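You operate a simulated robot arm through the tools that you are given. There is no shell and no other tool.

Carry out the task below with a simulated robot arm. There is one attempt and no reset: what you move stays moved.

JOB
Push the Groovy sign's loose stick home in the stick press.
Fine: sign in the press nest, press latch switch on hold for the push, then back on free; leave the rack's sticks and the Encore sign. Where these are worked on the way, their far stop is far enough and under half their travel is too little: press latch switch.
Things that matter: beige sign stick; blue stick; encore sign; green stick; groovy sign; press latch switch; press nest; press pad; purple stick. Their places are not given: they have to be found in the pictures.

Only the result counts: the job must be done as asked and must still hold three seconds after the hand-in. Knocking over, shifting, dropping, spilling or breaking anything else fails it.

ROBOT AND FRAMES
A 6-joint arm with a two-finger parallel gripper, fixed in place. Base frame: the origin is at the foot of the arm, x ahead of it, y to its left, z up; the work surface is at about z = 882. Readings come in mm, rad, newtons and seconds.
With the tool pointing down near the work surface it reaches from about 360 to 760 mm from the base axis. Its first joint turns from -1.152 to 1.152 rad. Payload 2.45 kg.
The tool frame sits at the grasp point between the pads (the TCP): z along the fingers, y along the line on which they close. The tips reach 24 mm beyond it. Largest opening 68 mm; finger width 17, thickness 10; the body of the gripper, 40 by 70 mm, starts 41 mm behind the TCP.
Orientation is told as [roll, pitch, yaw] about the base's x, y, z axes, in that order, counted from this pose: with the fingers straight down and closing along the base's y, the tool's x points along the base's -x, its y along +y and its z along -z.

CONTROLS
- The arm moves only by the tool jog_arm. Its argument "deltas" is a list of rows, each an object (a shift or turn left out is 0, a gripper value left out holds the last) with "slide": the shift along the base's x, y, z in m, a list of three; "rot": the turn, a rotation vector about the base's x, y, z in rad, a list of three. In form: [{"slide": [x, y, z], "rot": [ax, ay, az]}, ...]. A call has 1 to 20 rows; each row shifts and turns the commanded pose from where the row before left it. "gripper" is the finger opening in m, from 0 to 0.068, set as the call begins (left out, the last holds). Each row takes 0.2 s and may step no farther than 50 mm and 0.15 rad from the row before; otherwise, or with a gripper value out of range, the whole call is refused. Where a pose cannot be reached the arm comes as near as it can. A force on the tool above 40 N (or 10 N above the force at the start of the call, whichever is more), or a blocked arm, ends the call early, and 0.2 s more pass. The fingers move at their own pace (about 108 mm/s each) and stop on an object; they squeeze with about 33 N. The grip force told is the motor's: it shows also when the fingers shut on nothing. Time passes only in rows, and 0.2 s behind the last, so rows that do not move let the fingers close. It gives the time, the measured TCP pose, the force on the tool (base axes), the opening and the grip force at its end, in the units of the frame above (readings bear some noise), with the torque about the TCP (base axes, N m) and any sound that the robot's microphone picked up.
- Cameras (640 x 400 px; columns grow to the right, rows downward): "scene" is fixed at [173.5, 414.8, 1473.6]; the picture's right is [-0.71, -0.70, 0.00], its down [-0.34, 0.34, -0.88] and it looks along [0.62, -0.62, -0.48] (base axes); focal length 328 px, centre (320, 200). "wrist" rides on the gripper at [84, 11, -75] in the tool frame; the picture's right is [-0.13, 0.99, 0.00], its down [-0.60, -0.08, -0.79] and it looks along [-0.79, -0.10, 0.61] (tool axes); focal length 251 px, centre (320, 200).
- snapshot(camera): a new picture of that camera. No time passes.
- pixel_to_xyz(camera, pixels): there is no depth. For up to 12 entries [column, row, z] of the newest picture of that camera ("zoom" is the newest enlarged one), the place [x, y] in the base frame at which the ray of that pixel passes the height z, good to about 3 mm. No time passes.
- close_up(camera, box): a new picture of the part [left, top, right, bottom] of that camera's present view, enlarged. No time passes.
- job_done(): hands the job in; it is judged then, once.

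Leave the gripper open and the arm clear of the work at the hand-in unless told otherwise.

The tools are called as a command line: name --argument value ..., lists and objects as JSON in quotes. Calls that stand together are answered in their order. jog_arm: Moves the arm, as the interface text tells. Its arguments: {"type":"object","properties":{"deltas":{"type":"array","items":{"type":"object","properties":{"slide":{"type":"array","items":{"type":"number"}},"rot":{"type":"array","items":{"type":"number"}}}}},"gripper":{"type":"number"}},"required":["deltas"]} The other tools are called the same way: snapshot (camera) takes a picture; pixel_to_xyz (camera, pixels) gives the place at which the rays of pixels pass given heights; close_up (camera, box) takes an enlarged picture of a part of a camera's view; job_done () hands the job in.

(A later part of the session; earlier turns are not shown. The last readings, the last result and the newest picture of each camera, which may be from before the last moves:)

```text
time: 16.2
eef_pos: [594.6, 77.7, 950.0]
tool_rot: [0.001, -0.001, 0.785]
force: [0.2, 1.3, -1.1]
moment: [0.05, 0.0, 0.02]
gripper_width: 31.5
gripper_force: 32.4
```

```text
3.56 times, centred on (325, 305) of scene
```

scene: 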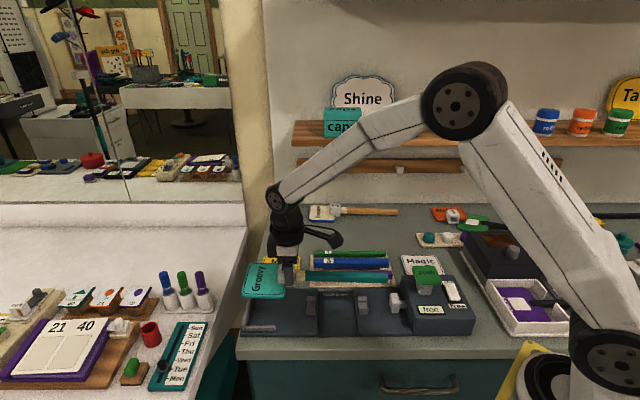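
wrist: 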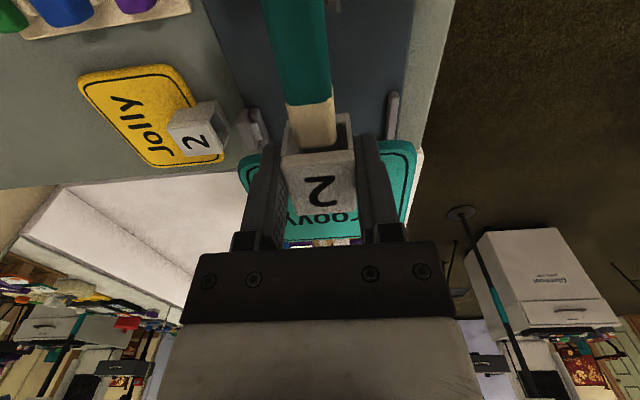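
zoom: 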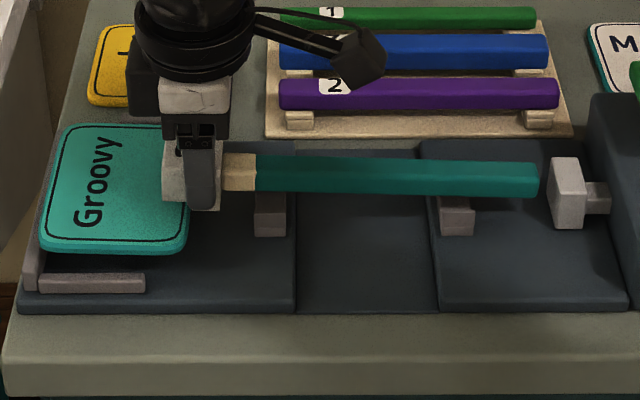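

The stick looks centred over the post notches and the head is just inside the near wall. I'll take a closer look at the post prongs relative to the stick and at the head's near edge before the final descent.

close_up --camera "wrist" --box '[240, 0, 400, 100]'

close_up --camera "scene" --box '[235, 275, 325, 345]'

close_up --camera "scene" --box '[295, 275, 410, 340]'

```text
4.00 times, centred on (320, 50) of wrist
```

zoom: 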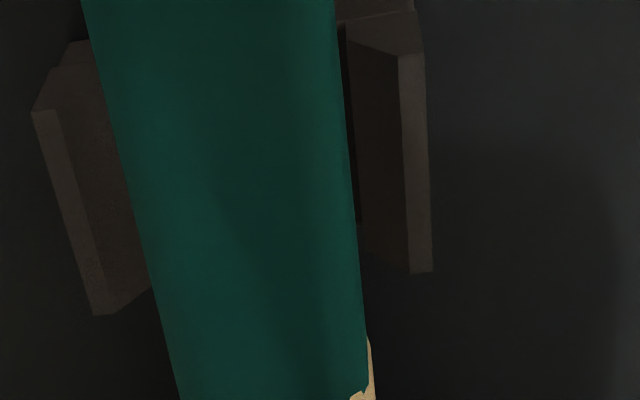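

```text
5.71 times, centred on (280, 310) of scene
```

zoom: 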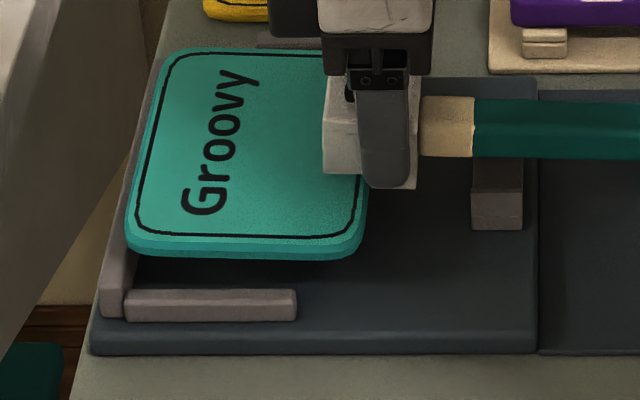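

```text
5.57 times, centred on (352, 308) of scene
```

zoom: 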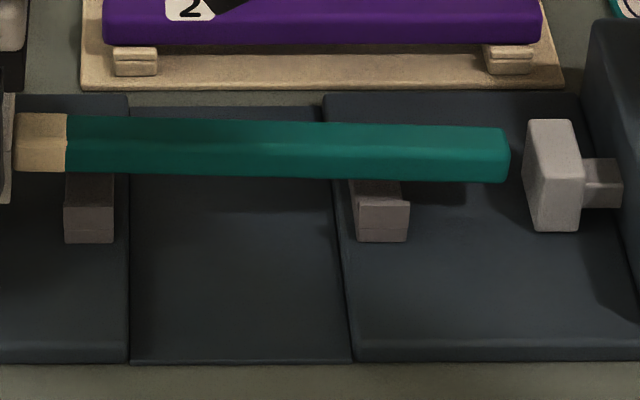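

From the prong positions (notch centre about 3 mm further back than the stick), I should move the sign about 3 mm away from the camera side. I'll zoom in on the head's end edge against the end wall before lowering.

close_up --camera "scene" --box '[236, 280, 284, 310]'

close_up --camera "scene" --box '[236, 305, 284, 335]'

```text
13.33 times, centred on (260, 295) of scene
```

zoom: 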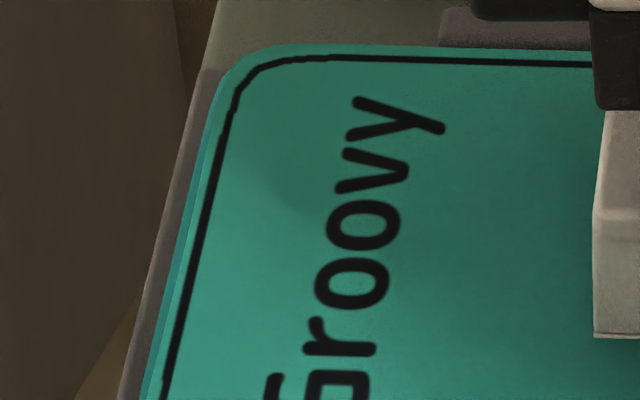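

```text
13.33 times, centred on (260, 320) of scene
```

zoom: 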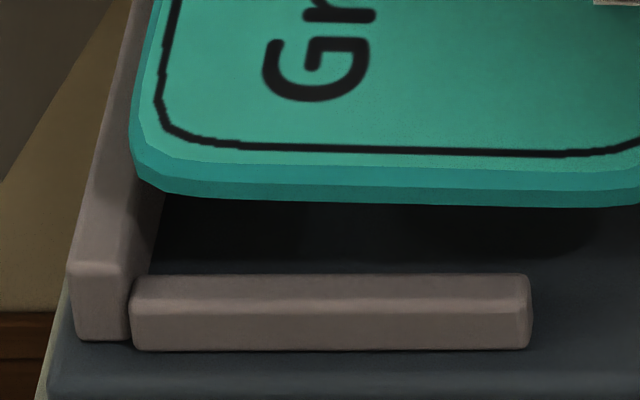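

The enlarged view shows the head's end edge overlapping the end wall by about 2.5 mm as seen from above, so it must come back about 5 mm along the stick direction, plus the 3 mm sideways. I apply (-1.4, -5.7) mm at this height and recheck.

jog_arm --deltas '[{"slide": [-0.0014, -0.0057, 0]}, {"slide": [0, 0, 0]}]'

close_up --camera "wrist" --box '[240, 0, 400, 100]'

close_up --camera "scene" --box '[236, 305, 284, 335]'

```text
time: 16.8
eef_pos: [593.5, 72.1, 949.3]
tool_rot: [0.001, 0.0, 0.786]
force: [0.3, 0.0, -0.9]
moment: [0.02, -0.02, 0.02]
gripper_width: 31.6
gripper_force: 33.1
```

```text
4.00 times, centred on (320, 50) of wrist
```

zoom: 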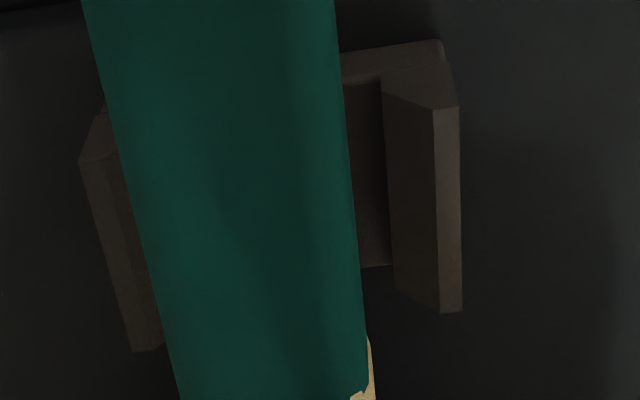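

```text
13.33 times, centred on (260, 320) of scene
```

zoom: 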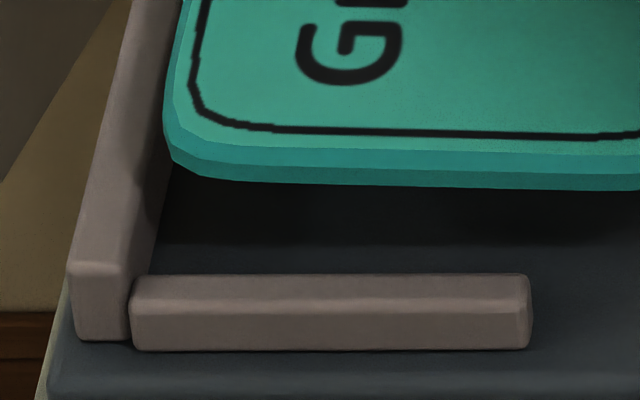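

The stick is now centred over the notch once the height difference is allowed for, and the head's end edge clears the end wall. I lower in small 4 mm steps to about z 929 and watch the force.

jog_arm --deltas '[{"slide": [0, 0, -0.004]}, {"slide": [0, 0, -0.004]}, {"slide": [0, 0, -0.004]}, {"slide": [0, 0, -0.004]}, {"slide": [0, 0, -0.004]}, {"slide": [0, 0, 0]}]'

close_up --camera "scene" --box '[235, 270, 335, 340]'

close_up --camera "scene" --box '[295, 275, 410, 340]'

close_up --camera "wrist" --box '[210, 0, 450, 150]'

```text
time: 18.2
eef_pos: [593.4, 72.0, 930.7]
tool_rot: [0.0, -0.001, 0.785]
force: [-0.4, 0.5, 5.2]
moment: [-0.76, 0.77, -0.01]
gripper_width: 31.6
gripper_force: 32.6
```

```text
5.71 times, centred on (285, 305) of scene
```

zoom: 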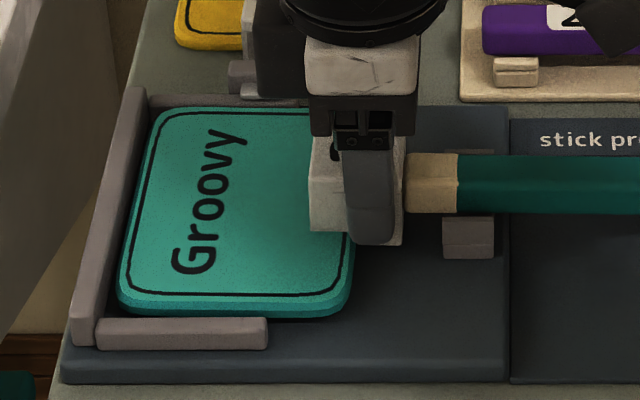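

```text
5.57 times, centred on (352, 308) of scene
```

zoom: 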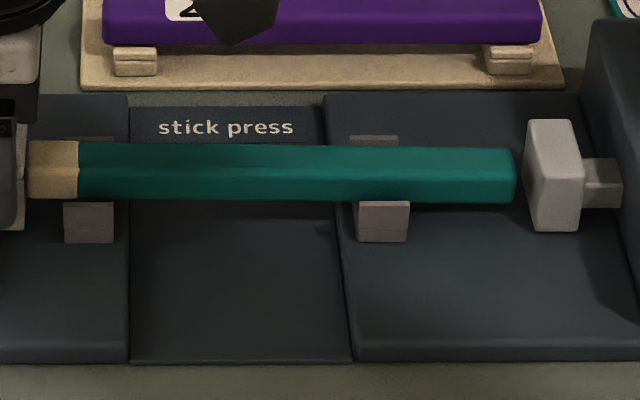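

```text
2.67 times, centred on (330, 75) of wrist
```

zoom: 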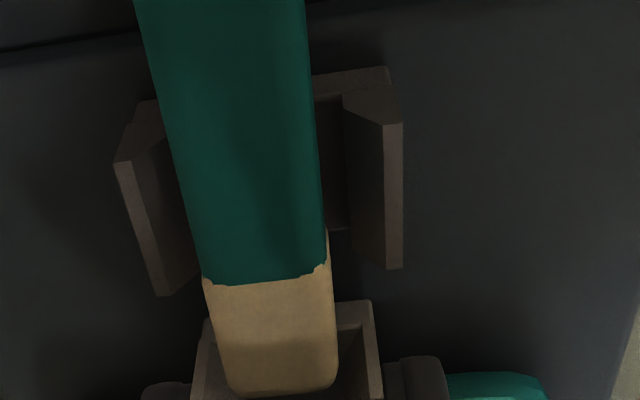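

Only 5 N upward so far. The moment puts the contact about 0.17 m out along the stick, at the second post, so the loose stick's drooping tip is touching down first. The stick looks about 1 mm too far back at the first post, so I correct by 1 mm and keep lowering in 2 mm steps.

jog_arm --deltas '[{"slide": [-0.0007, 0.0007, 0]}, {"slide": [0, 0, -0.002]}, {"slide": [0, 0, -0.002]}, {"slide": [0, 0, 0]}]'

close_up --camera "scene" --box '[235, 270, 335, 340]'

close_up --camera "scene" --box '[295, 275, 410, 340]'

close_up --camera "wrist" --box '[210, 0, 450, 150]'

```text
time: 19.2
eef_pos: [593.5, 73.8, 925.7]
tool_rot: [-0.001, 0.001, 0.783]
force: [-2.6, -1.9, 12.4]
moment: [-0.59, 0.71, 0.04]
gripper_width: 31.4
gripper_force: 33.5
```

```text
5.71 times, centred on (285, 305) of scene
```

zoom: 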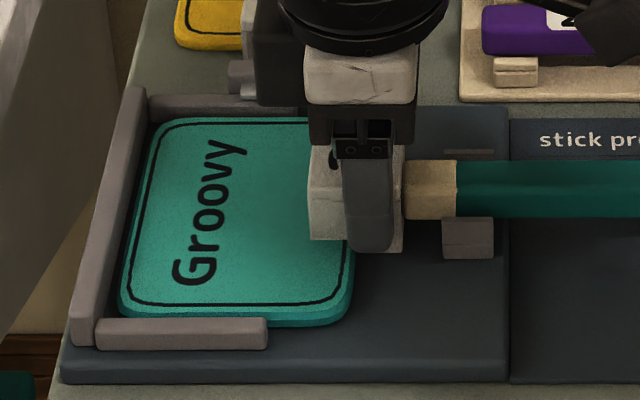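

```text
5.57 times, centred on (352, 308) of scene
```

zoom: 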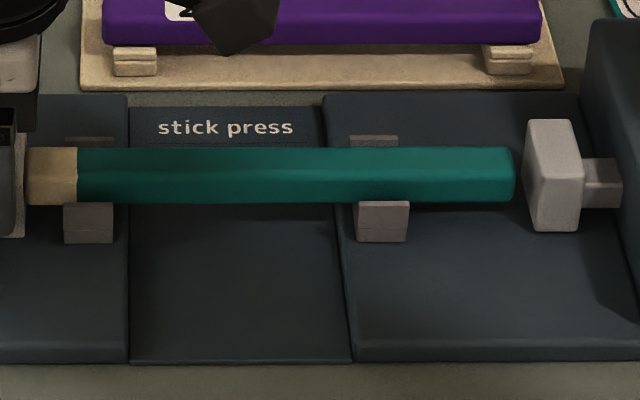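

```text
2.67 times, centred on (330, 75) of wrist
```

zoom: 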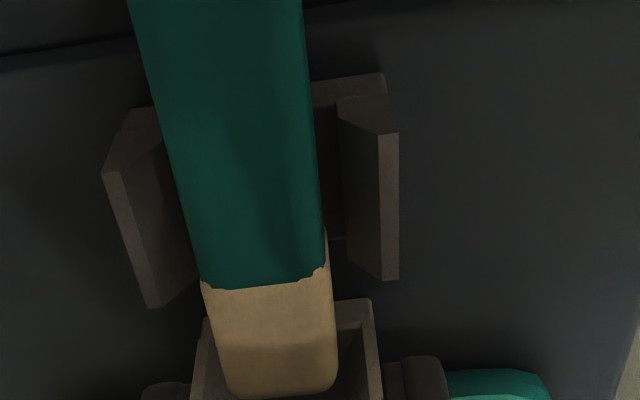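

The stick now lies level in both notches and the head is down to about plate level (12 N), with about 4–5 mm of side clearance and roughly 3–4 mm left to the end wall. I ease up 1 mm and slide it 3 mm towards the end wall, watching for contact.

jog_arm --deltas '[{"slide": [0, 0, 0.001]}, {"slide": [0.0007, 0.0007, 0]}, {"slide": [0.0007, 0.0007, 0]}, {"slide": [0.0007, 0.0007, 0]}, {"slide": [0, 0, 0]}]'

close_up --camera "scene" --box '[235, 270, 335, 340]'

close_up --camera "wrist" --box '[210, 0, 450, 150]'

```text
time: 20.4
eef_pos: [595.5, 75.7, 927.1]
tool_rot: [-0.001, 0.001, 0.785]
force: [-1.3, 0.5, 1.8]
moment: [-0.01, 0.01, 0.0]
gripper_width: 31.6
gripper_force: 32.3
```

```text
5.71 times, centred on (285, 305) of scene
```

zoom: 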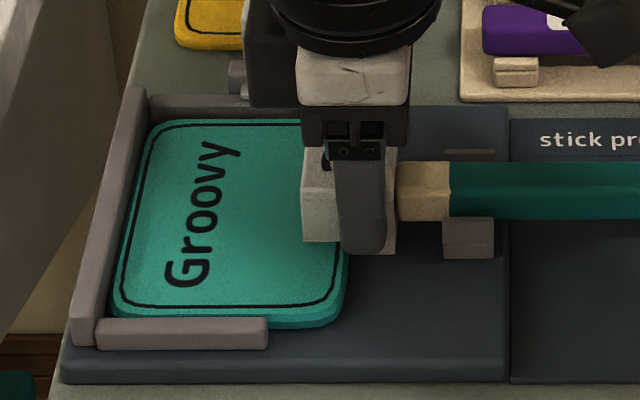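

```text
2.67 times, centred on (330, 75) of wrist
```

zoom: 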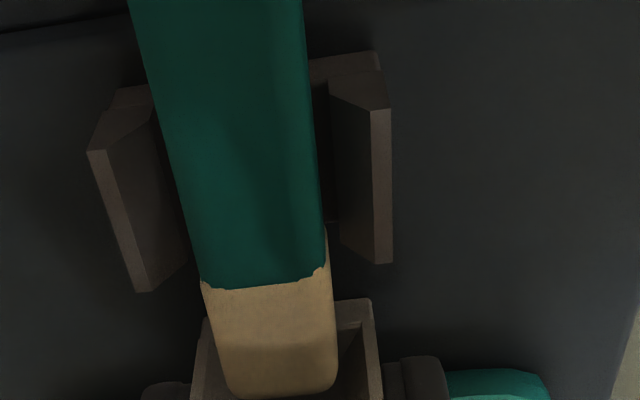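

Sliding works and the forces are now small. I slide the last bit in 0.7 mm steps until a contact force against the end wall shows up.

jog_arm --deltas '[{"slide": [0.0005, 0.0005, 0]}, {"slide": [0.0005, 0.0005, 0]}, {"slide": [0.0005, 0.0005, 0]}, {"slide": [0, 0, 0]}]'

close_up --camera "scene" --box '[236, 285, 284, 315]'

close_up --camera "scene" --box '[236, 305, 300, 345]'

```text
time: 21.4
eef_pos: [595.4, 77.6, 926.5]
tool_rot: [0.003, -0.001, 0.785]
force: [-5.7, -7.9, 1.6]
moment: [-0.09, -0.02, -0.27]
gripper_width: 31.6
gripper_force: 33.6
```

```text
13.33 times, centred on (260, 300) of scene
```

zoom: 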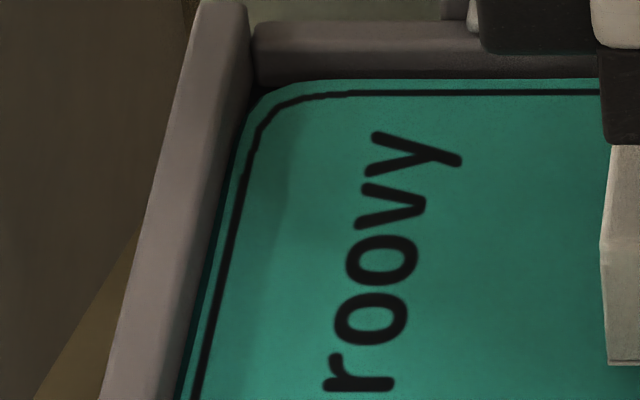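

```text
10.00 times, centred on (268, 325) of scene
```

zoom: 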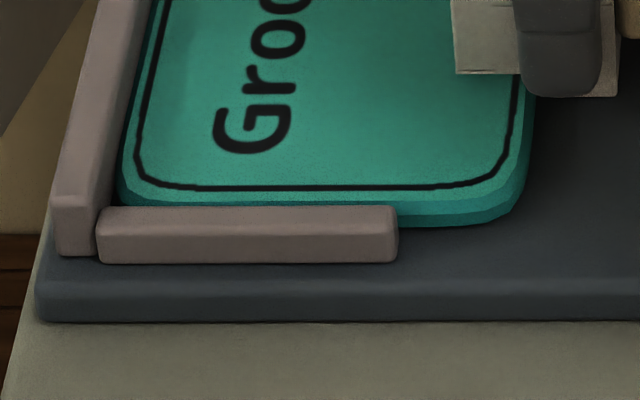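

The end wall is reached: about 10 N back along the stick direction. I ease off 0.3 mm, lower 1 mm, and open the gripper to release the sign in the nest.

jog_arm --deltas '[{"slide": [-0.0003, -0.0003, -0.001]}, {"slide": [0, 0, 0]}]'

jog_arm --deltas '[{"slide": [0, 0, 0]}, {"slide": [0, 0, 0]}, {"slide": [0, 0, 0]}]' --gripper 0.06

snapshot --camera "wrist"

close_up --camera "scene" --box '[235, 260, 415, 350]'

```text
time: 22.0
eef_pos: [594.8, 76.8, 927.7]
tool_rot: [0.001, 0.002, 0.788]
force: [-11.3, -8.0, 12.2]
moment: [-0.28, 0.34, -0.03]
gripper_width: 31.6
gripper_force: 32.7
```

```text
time: 22.8
eef_pos: [595.1, 77.6, 926.0]
tool_rot: [0.0, 0.0, 0.784]
force: [0.0, -0.7, 0.5]
moment: [0.01, 0.01, -0.02]
gripper_width: 60.0
gripper_force: 0.2
```

```text
taken
```

wrist: 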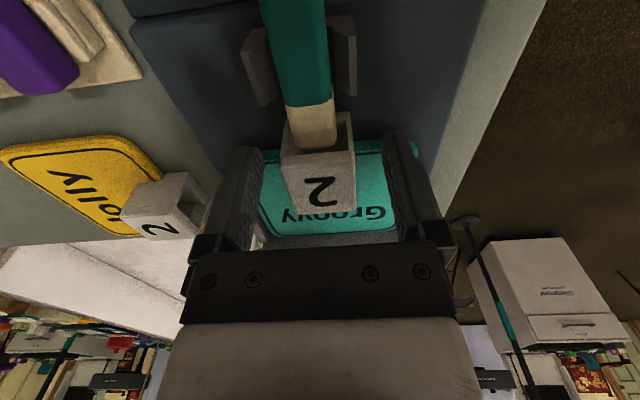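

```text
3.56 times, centred on (325, 305) of scene
```

zoom: 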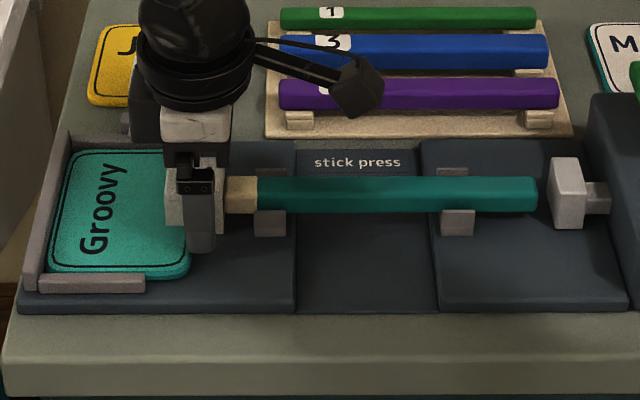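

The sign is released and resting in the nest. I raise the arm straight up 100 mm and inspect the placement.

jog_arm --deltas '[{"slide": [0, 0, 0.01]}, {"slide": [0, 0, 0.02]}, {"slide": [0, 0, 0.03]}, {"slide": [0, 0, 0.03]}, {"slide": [0, 0, 0.02]}, {"slide": [0, 0, 0]}]'

snapshot --camera "wrist"

close_up --camera "scene" --box '[235, 270, 335, 340]'

close_up --camera "scene" --box '[295, 270, 415, 345]'

```text
time: 24.2
eef_pos: [596.5, 77.4, 1037.3]
tool_rot: [-0.001, 0.0, 0.784]
force: [0.0, -0.2, 0.2]
moment: [0.02, 0.0, 0.03]
gripper_width: 59.9
gripper_force: 0.1
```

```text
taken
```

wrist: 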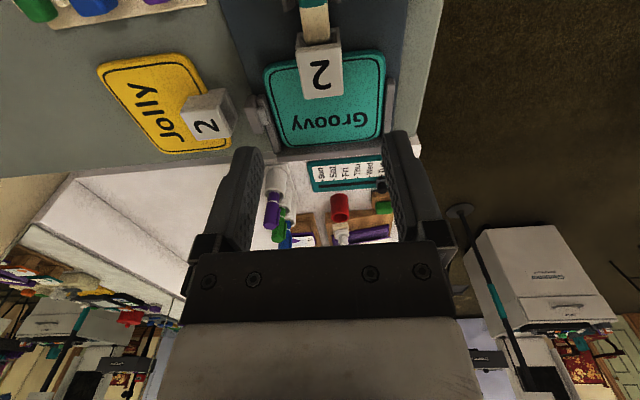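

```text
5.71 times, centred on (285, 305) of scene
```

zoom: 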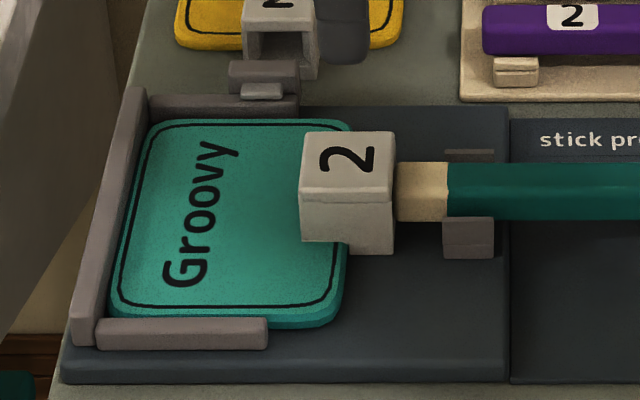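

```text
5.33 times, centred on (355, 308) of scene
```

zoom: 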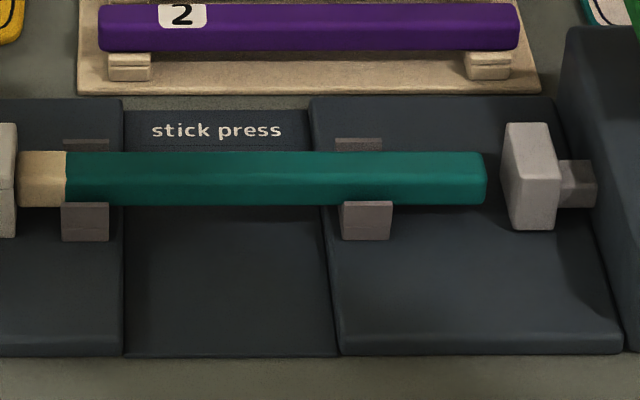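

The head is square in the nest against the end wall, and the stick lies level in both posts. Next is the latch. I close the fingers and move above the rocker's hold end, hovering at about (353, -185, 1040).

jog_arm --deltas '[{"slide": [-0.0243, -0.0262, 0]}, {"slide": [-0.0243, -0.0262, 0]}, {"slide": [-0.0243, -0.0262, 0]}, {"slide": [-0.0243, -0.0262, 0]}, {"slide": [-0.0243, -0.0262, 0]}, {"slide": [-0.0243, -0.0262, 0]}, {"slide": [-0.0243, -0.0262, 0]}, {"slide": [-0.0243, -0.0262, 0]}, {"slide": [-0.0243, -0.0262, 0]}, {"slide": [-0.0243, -0.0262, 0]}, {"slide": [0, 0, 0]}]' --gripper 0.0

snapshot --camera "wrist"

close_up --camera "scene" --box '[380, 220, 490, 330]'

```text
time: 26.6
eef_pos: [353.4, -183.3, 1038.1]
tool_rot: [0.001, 0.001, 0.787]
force: [-0.7, 0.3, -0.2]
moment: [-0.01, -0.01, 0.02]
gripper_width: 0.0
gripper_force: 23.8
```

```text
taken
```

wrist: 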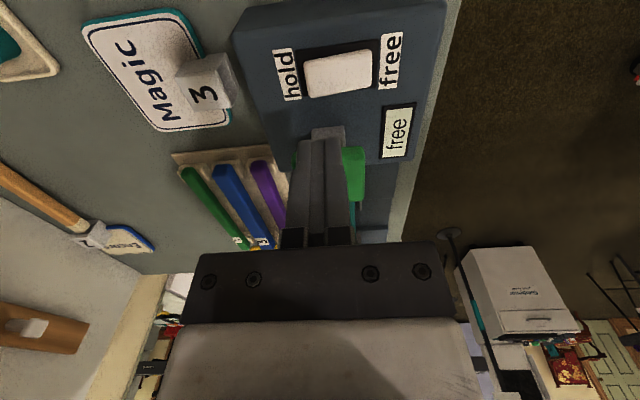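

```text
3.64 times, centred on (435, 275) of scene
```

zoom: 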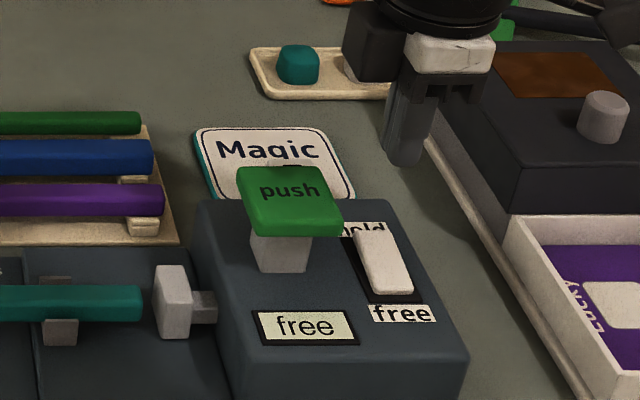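

The fingers are closed and hovering. I'll enlarge the rocker in the wrist view for an accurate position.

close_up --camera "wrist" --box '[260, 20, 420, 120]'

close_up --camera "scene" --box '[430, 270, 480, 310]'

```text
4.00 times, centred on (340, 70) of wrist
```

zoom: 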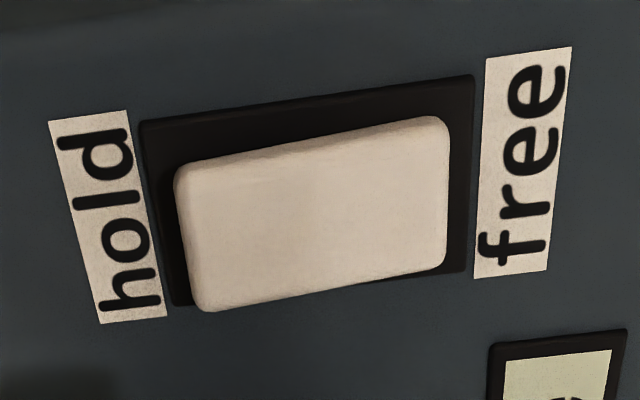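

```text
10.00 times, centred on (455, 290) of scene
```

zoom: 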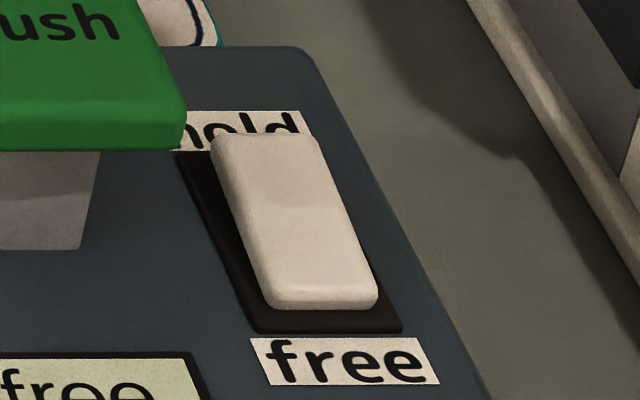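

Matching points for the rocker ends: the hold end is at scene (449.5, 284) and wrist (307.5, 80). The free end is at scene (455.2, 299.8) and wrist (371.3, 67.5).

pixel_to_xyz --camera "wrist" --pixels '[[307.5, 80, 935], [307.5, 80, 945], [307.5, 80, 955], [371.3, 67.5, 935], [371.3, 67.5, 945], [371.3, 67.5, 955]]'

pixel_to_xyz --camera "scene" --pixels '[[449.5, 284, 935], [449.5, 284, 945], [449.5, 284, 955], [455.2, 299.8, 935], [455.2, 299.8, 945], [455.2, 299.8, 955]]'

```text
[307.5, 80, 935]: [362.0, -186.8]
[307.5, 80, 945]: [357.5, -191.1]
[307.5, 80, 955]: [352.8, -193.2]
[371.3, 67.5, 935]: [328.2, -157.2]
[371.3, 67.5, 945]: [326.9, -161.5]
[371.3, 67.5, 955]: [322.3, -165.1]
```

```text
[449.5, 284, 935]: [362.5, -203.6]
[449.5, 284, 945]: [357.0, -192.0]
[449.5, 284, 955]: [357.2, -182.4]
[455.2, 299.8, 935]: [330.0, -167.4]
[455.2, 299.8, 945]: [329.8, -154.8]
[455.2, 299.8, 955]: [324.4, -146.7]
```

The hold end is at about (357.5, -191, 946) and the free end at about (328, -159, 940). I line up over the hold half at (354.3, -187.4) and descend to just above it, with the tip at about z 951.

jog_arm --deltas '[{"slide": [0.0009, -0.0041, 0]}, {"slide": [0, 0, -0.02]}, {"slide": [0, 0, -0.02]}, {"slide": [0, 0, -0.015]}, {"slide": [0, 0, -0.008]}, {"slide": [0, 0, 0]}]'

close_up --camera "scene" --box '[400, 230, 500, 320]'

snapshot --camera "wrist"

```text
time: 28.0
eef_pos: [355.7, -190.2, 972.5]
tool_rot: [0.0, -0.002, 0.785]
force: [0.1, -0.7, 1.0]
moment: [-0.05, -0.01, 0.01]
gripper_width: 0.0
gripper_force: 23.3
```

```text
4.44 times, centred on (450, 275) of scene
```

zoom: 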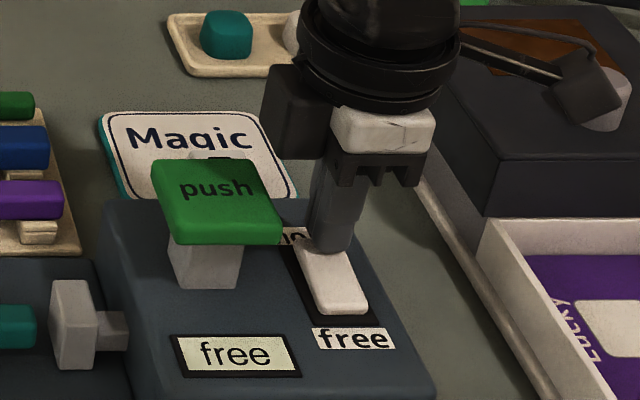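

```text
taken
```

wrist: 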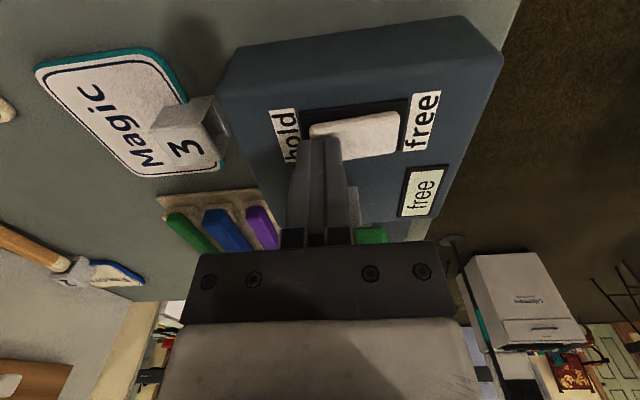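

The tip is just above the rocker's hold half. I press down in 2 mm steps and watch the force and sound.

jog_arm --deltas '[{"slide": [0, 0, -0.002]}, {"slide": [0, 0, -0.002]}, {"slide": [0, 0, -0.002]}, {"slide": [0, 0, -0.002]}, {"slide": [0, 0, 0]}]'

close_up --camera "scene" --box '[400, 230, 500, 320]'

```text
time: 28.8
eef_pos: [355.3, -190.6, 969.2]
tool_rot: [-0.004, 0.001, 0.786]
force: [-4.1, 3.2, 13.3]
moment: [0.16, 0.19, 0.0]
gripper_width: 0.0
gripper_force: 23.8
stopped in row 3: the force on the tool passed its limit at 48 N (the readings are from after the stop); the commanded pose is now the measured one
```

```text
4.44 times, centred on (450, 275) of scene
```

zoom: 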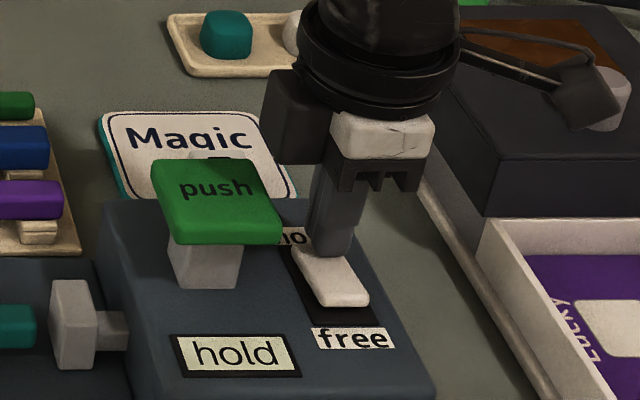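

The display now reads "hold" and the rocker is against its far stop. I lift off and check that it stays there.

jog_arm --deltas '[{"slide": [0, 0, 0.01]}, {"slide": [0, 0, 0.02]}, {"slide": [0, 0, 0.025]}, {"slide": [0, 0, 0.02]}, {"slide": [0, 0, 0]}]'

close_up --camera "scene" --box '[380, 240, 490, 340]'

close_up --camera "scene" --box '[235, 260, 415, 350]'

snapshot --camera "wrist"

```text
time: 30.0
eef_pos: [356.6, -189.6, 1045.1]
tool_rot: [-0.004, 0.0, 0.784]
force: [0.9, 0.7, -0.7]
moment: [-0.01, 0.01, -0.01]
gripper_width: 0.0
gripper_force: 23.5
```

```text
4.00 times, centred on (435, 290) of scene
```

zoom: 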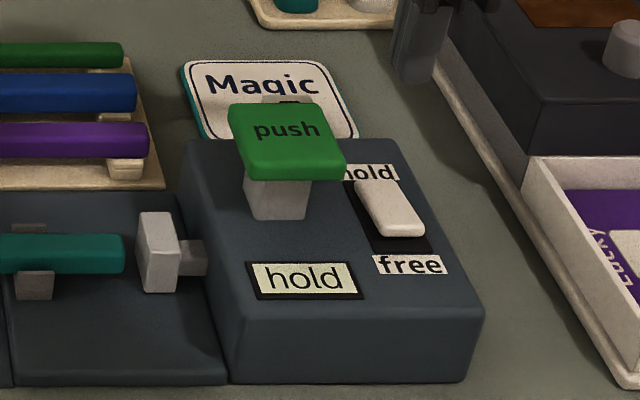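

```text
3.56 times, centred on (325, 305) of scene
```

zoom: 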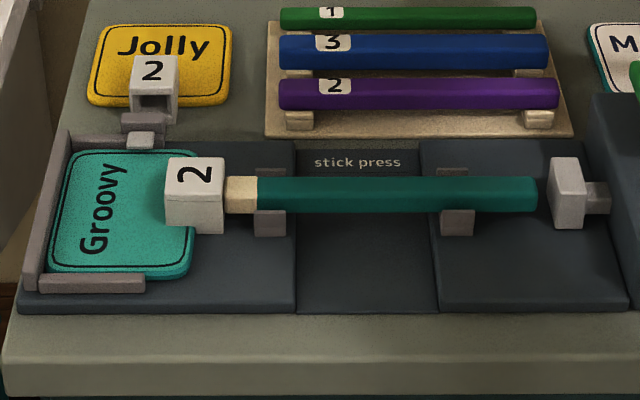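

```text
taken
```

wrist: 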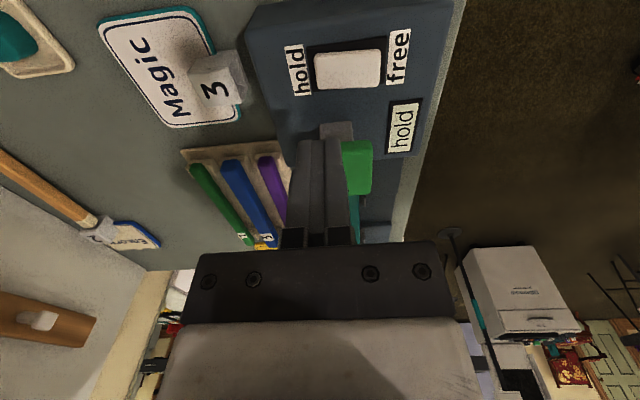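

The display shows "hold" and the rocker stays put. The sign, stick and rack are unchanged. Now I move over the green "push" cap, centre about (396, -145.7), with its top at about z 987.

jog_arm --deltas '[{"slide": [0.013, 0.0145, 0]}, {"slide": [0.013, 0.0145, 0]}, {"slide": [0.0135, 0.015, 0]}, {"slide": [0, 0, -0.015]}, {"slide": [0, 0, 0]}]'

close_up --camera "scene" --box '[370, 230, 480, 330]'

snapshot --camera "wrist"

```text
time: 31.2
eef_pos: [394.5, -144.7, 1028.2]
tool_rot: [-0.004, 0.001, 0.785]
force: [0.1, -0.7, -0.8]
moment: [-0.04, 0.0, -0.01]
gripper_width: 0.1
gripper_force: 23.8
```

```text
4.00 times, centred on (425, 280) of scene
```

zoom: 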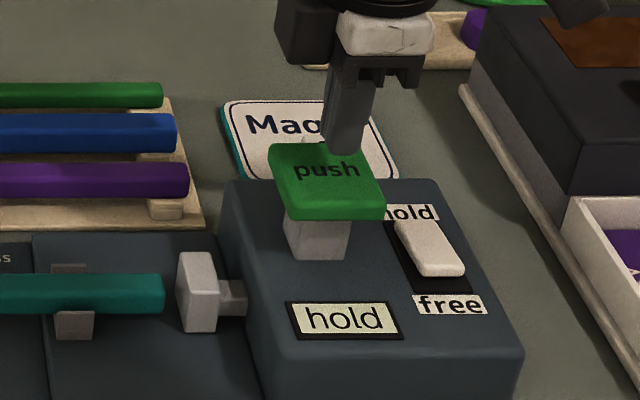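

```text
taken
```

wrist: 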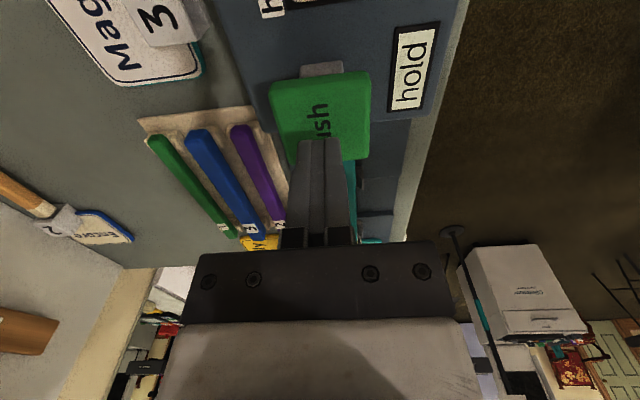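

The tip sits over the cap's middle. I press down in 3 mm rows, first about 24 mm, which means the cap goes down only a little after contact, and look at what the pad does.

jog_arm --deltas '[{"slide": [0, 0, -0.004]}, {"slide": [0, 0, -0.004]}, {"slide": [0, 0, -0.004]}, {"slide": [0, 0, -0.004]}, {"slide": [0, 0, -0.003]}, {"slide": [0, 0, -0.003]}, {"slide": [0, 0, -0.003]}, {"slide": [0, 0, 0]}]'

close_up --camera "scene" --box '[340, 240, 480, 340]'

```text
time: 33.0
eef_pos: [396.8, -145.5, 1004.7]
tool_rot: [-0.005, 0.0, 0.785]
force: [-0.3, 1.1, 0.7]
moment: [0.03, -0.02, -0.01]
gripper_width: 0.1
gripper_force: 23.0
```

```text
4.00 times, centred on (410, 290) of scene
```

zoom: 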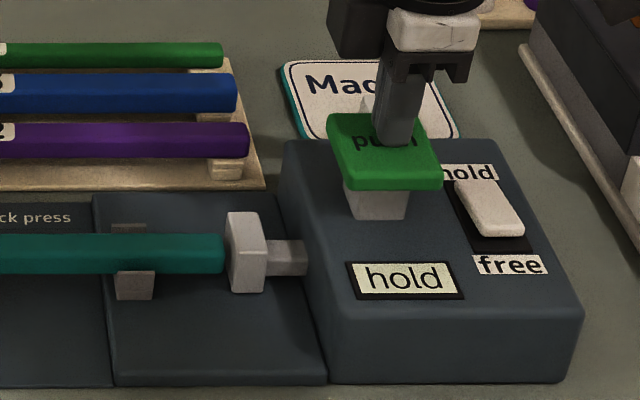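

Pressing the cap drives the pad to the left, and the pad is now touching the stick's end. I keep pressing in 3 mm rows.

jog_arm --deltas '[{"slide": [0, 0, -0.003]}, {"slide": [0, 0, -0.003]}, {"slide": [0, 0, -0.003]}, {"slide": [0, 0, -0.003]}, {"slide": [0, 0, 0]}]'

close_up --camera "scene" --box '[340, 240, 480, 340]'

close_up --camera "scene" --box '[235, 260, 415, 350]'

```text
time: 34.2
eef_pos: [395.5, -146.9, 992.8]
tool_rot: [-0.002, 0.0, 0.785]
force: [-0.9, 0.7, 2.2]
moment: [0.07, -0.01, 0.01]
gripper_width: 0.0
gripper_force: 23.5
```

```text
4.00 times, centred on (410, 290) of scene
```

zoom: 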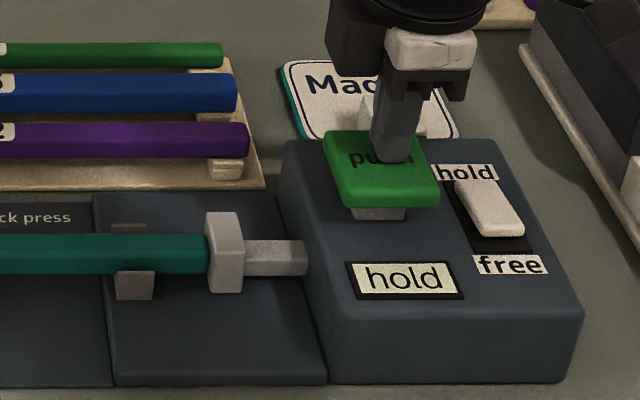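

```text
3.56 times, centred on (325, 305) of scene
```

zoom: 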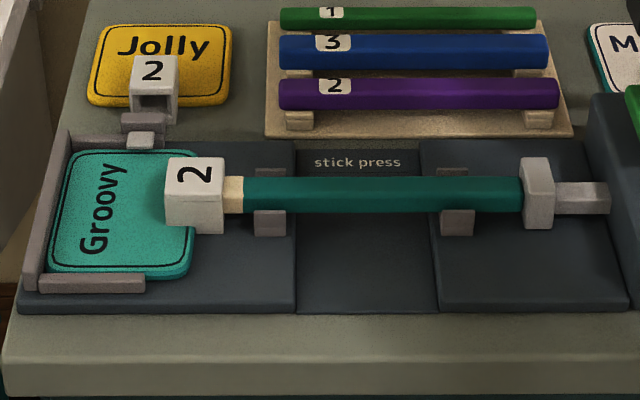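

The stick is sliding into the ferrule. The beige part shrank from about 30 to about 18 px in this view, with only about 2 N of force. I keep pressing.

jog_arm --deltas '[{"slide": [0, 0, -0.003]}, {"slide": [0, 0, -0.003]}, {"slide": [0, 0, -0.003]}, {"slide": [0, 0, 0]}]'

close_up --camera "scene" --box '[235, 260, 415, 350]'

close_up --camera "scene" --box '[340, 240, 480, 340]'

```text
time: 35.2
eef_pos: [395.8, -146.2, 982.1]
tool_rot: [-0.002, 0.0, 0.786]
force: [0.6, -2.1, 2.5]
moment: [-0.03, 0.0, -0.01]
gripper_width: 0.0
gripper_force: 24.0
```

```text
3.56 times, centred on (325, 305) of scene
```

zoom: 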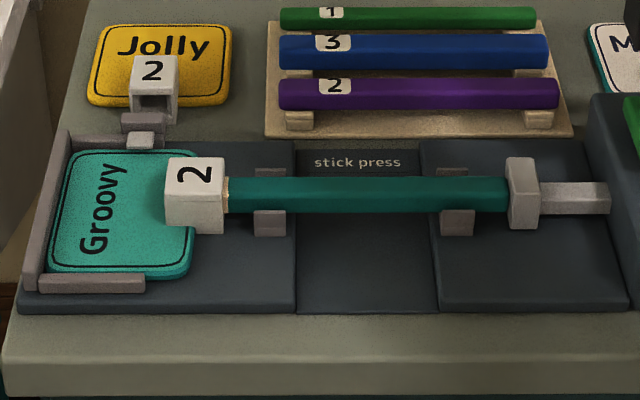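

```text
4.00 times, centred on (410, 290) of scene
```

zoom: 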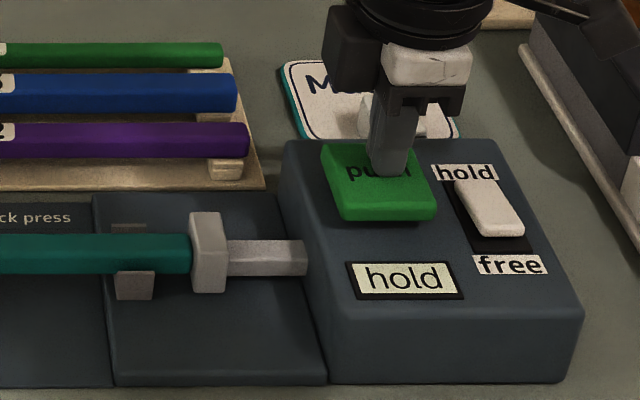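

Almost home: only a thin beige line is left at the ferrule mouth. I continue in 1.5 mm steps to the stop.

jog_arm --deltas '[{"slide": [0, 0, -0.0015]}, {"slide": [0, 0, -0.0015]}, {"slide": [0, 0, -0.0015]}, {"slide": [0, 0, 0]}]'

close_up --camera "scene" --box '[270, 280, 350, 330]'

close_up --camera "scene" --box '[340, 240, 480, 340]'

```text
time: 36.2
eef_pos: [395.7, -145.5, 978.6]
tool_rot: [-0.001, -0.001, 0.786]
force: [2.2, -0.3, 3.7]
moment: [-0.01, -0.06, 0.01]
gripper_width: 0.0
gripper_force: 23.6
```

```text
8.00 times, centred on (310, 305) of scene
```

zoom: 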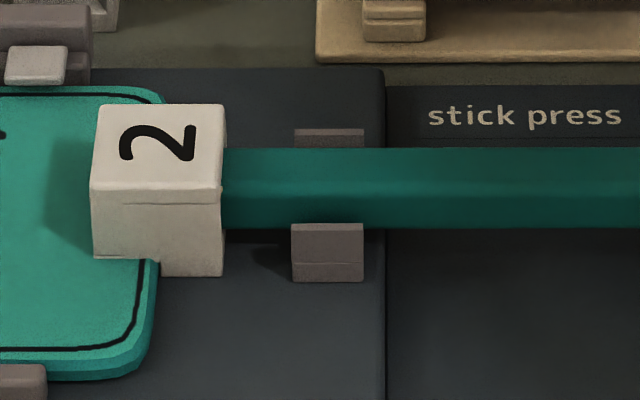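

```text
4.00 times, centred on (410, 290) of scene
```

zoom: 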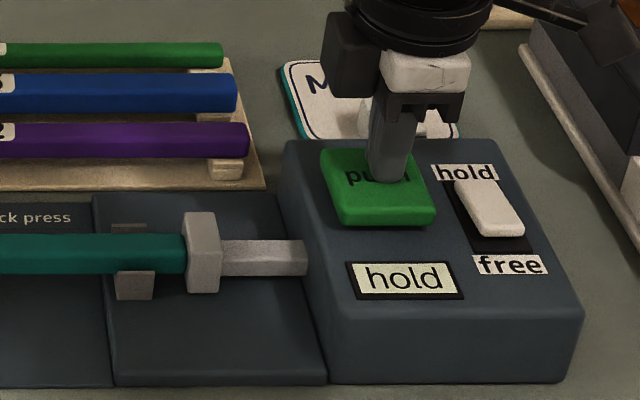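

The beige end has disappeared into the ferrule, but the force is still only 4 N. I keep going in 1 mm steps to feel for the firm stop.

jog_arm --deltas '[{"slide": [0, 0, -0.001]}, {"slide": [0, 0, -0.001]}, {"slide": [0, 0, -0.001]}, {"slide": [0, 0, 0]}]'

close_up --camera "scene" --box '[270, 280, 350, 330]'

close_up --camera "scene" --box '[340, 240, 480, 340]'

```text
time: 37.2
eef_pos: [394.8, -146.7, 977.3]
tool_rot: [-0.003, 0.0, 0.785]
force: [2.0, 3.7, 6.3]
moment: [0.1, -0.06, 0.01]
gripper_width: 0.0
gripper_force: 23.4
```

```text
8.00 times, centred on (310, 305) of scene
```

zoom: 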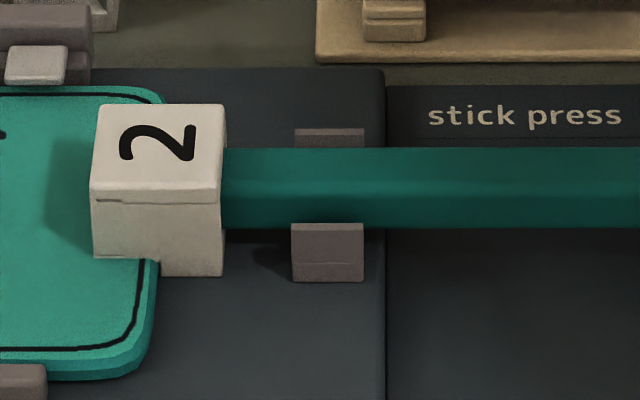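

```text
4.00 times, centred on (410, 290) of scene
```

zoom: 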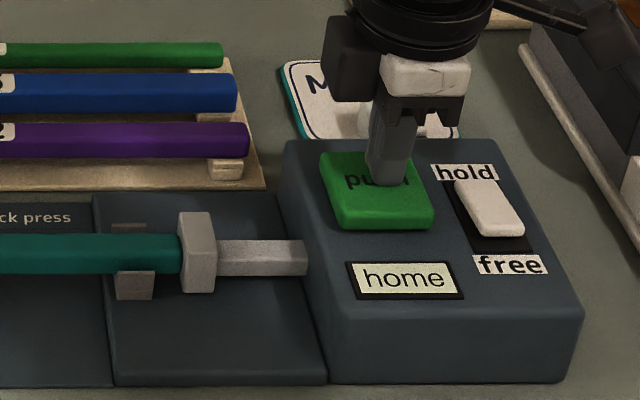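

The display now reads "home". I stop pressing, lift off the cap, and check the stick and display.

jog_arm --deltas '[{"slide": [0, 0, 0.003]}, {"slide": [0, 0, 0.006]}, {"slide": [0, 0, 0.015]}, {"slide": [0, 0, 0.02]}, {"slide": [0, 0, 0.025]}, {"slide": [0, 0, 0]}]'

close_up --camera "scene" --box '[340, 240, 480, 340]'

close_up --camera "scene" --box '[235, 260, 415, 350]'

```text
time: 38.6
eef_pos: [394.8, -147.2, 1045.5]
tool_rot: [-0.004, 0.0, 0.785]
force: [-0.1, 0.6, 1.1]
moment: [-0.02, 0.01, -0.03]
gripper_width: 0.0
gripper_force: 23.5
```

```text
4.00 times, centred on (410, 290) of scene
```

zoom: 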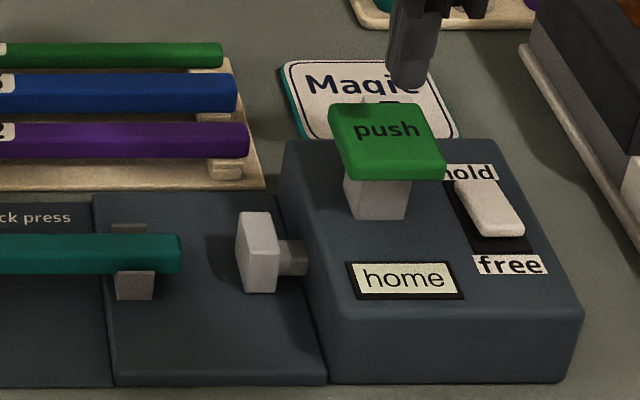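

```text
3.56 times, centred on (325, 305) of scene
```

zoom: 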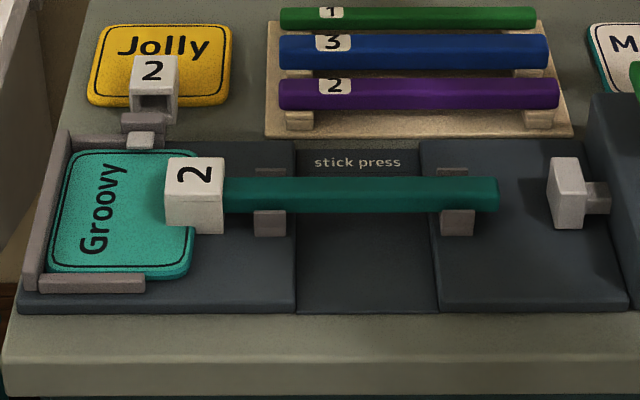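

The stick is home, and the pad and cap have sprung back. Now I set the switch back to free: I move over the rocker's raised free end at about (329.5, -162.6) and come down to just above it.

jog_arm --deltas '[{"slide": [-0.0327, -0.0077, 0]}, {"slide": [-0.0326, -0.0077, 0]}, {"slide": [0, 0, -0.02]}, {"slide": [0, 0, -0.02]}, {"slide": [0, 0, -0.02]}, {"slide": [0, 0, -0.01]}, {"slide": [0, 0, 0]}]'

close_up --camera "scene" --box '[400, 230, 500, 320]'

snapshot --camera "wrist"

```text
time: 40.2
eef_pos: [331.2, -161.0, 975.5]
tool_rot: [-0.003, 0.0, 0.785]
force: [0.7, 0.2, 0.1]
moment: [-0.02, 0.02, 0.0]
gripper_width: 0.1
gripper_force: 24.0
```

```text
4.44 times, centred on (450, 275) of scene
```

zoom: 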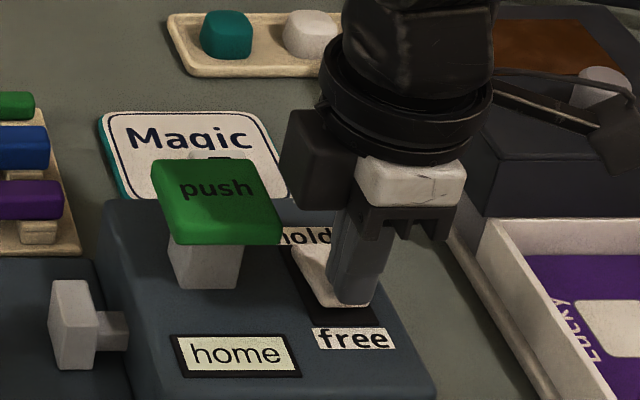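

```text
taken
```

wrist: 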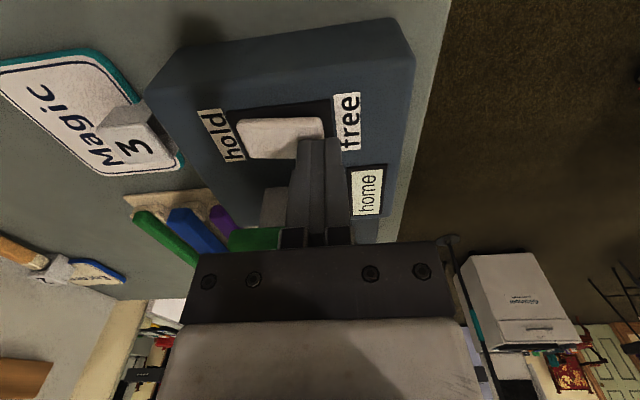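

The tip is over the free end. I press down in 2 mm steps until it stops.

jog_arm --deltas '[{"slide": [0, 0, -0.002]}, {"slide": [0, 0, -0.002]}, {"slide": [0, 0, -0.002]}, {"slide": [0, 0, -0.002]}, {"slide": [0, 0, -0.002]}, {"slide": [0, 0, 0]}]'

close_up --camera "scene" --box '[400, 230, 500, 320]'

```text
time: 41.1
eef_pos: [331.5, -160.9, 968.4]
tool_rot: [-0.005, 0.0, 0.788]
force: [-4.3, 5.9, 18.0]
moment: [0.02, -0.02, 0.04]
gripper_width: 0.0
gripper_force: 23.5
stopped in row 4: the force on the tool passed its limit at 49 N (the readings are from after the stop); the commanded pose is now the measured one
```

```text
4.44 times, centred on (450, 275) of scene
```

zoom: 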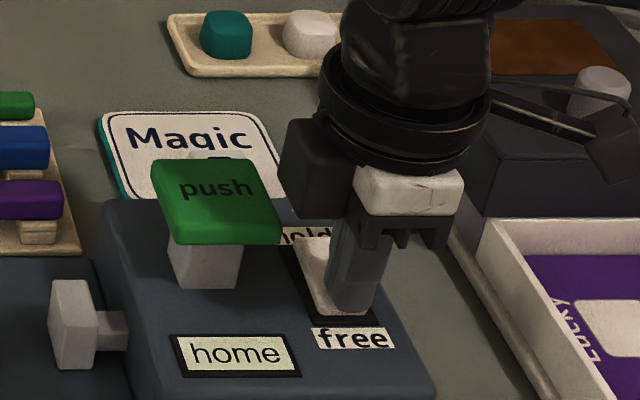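

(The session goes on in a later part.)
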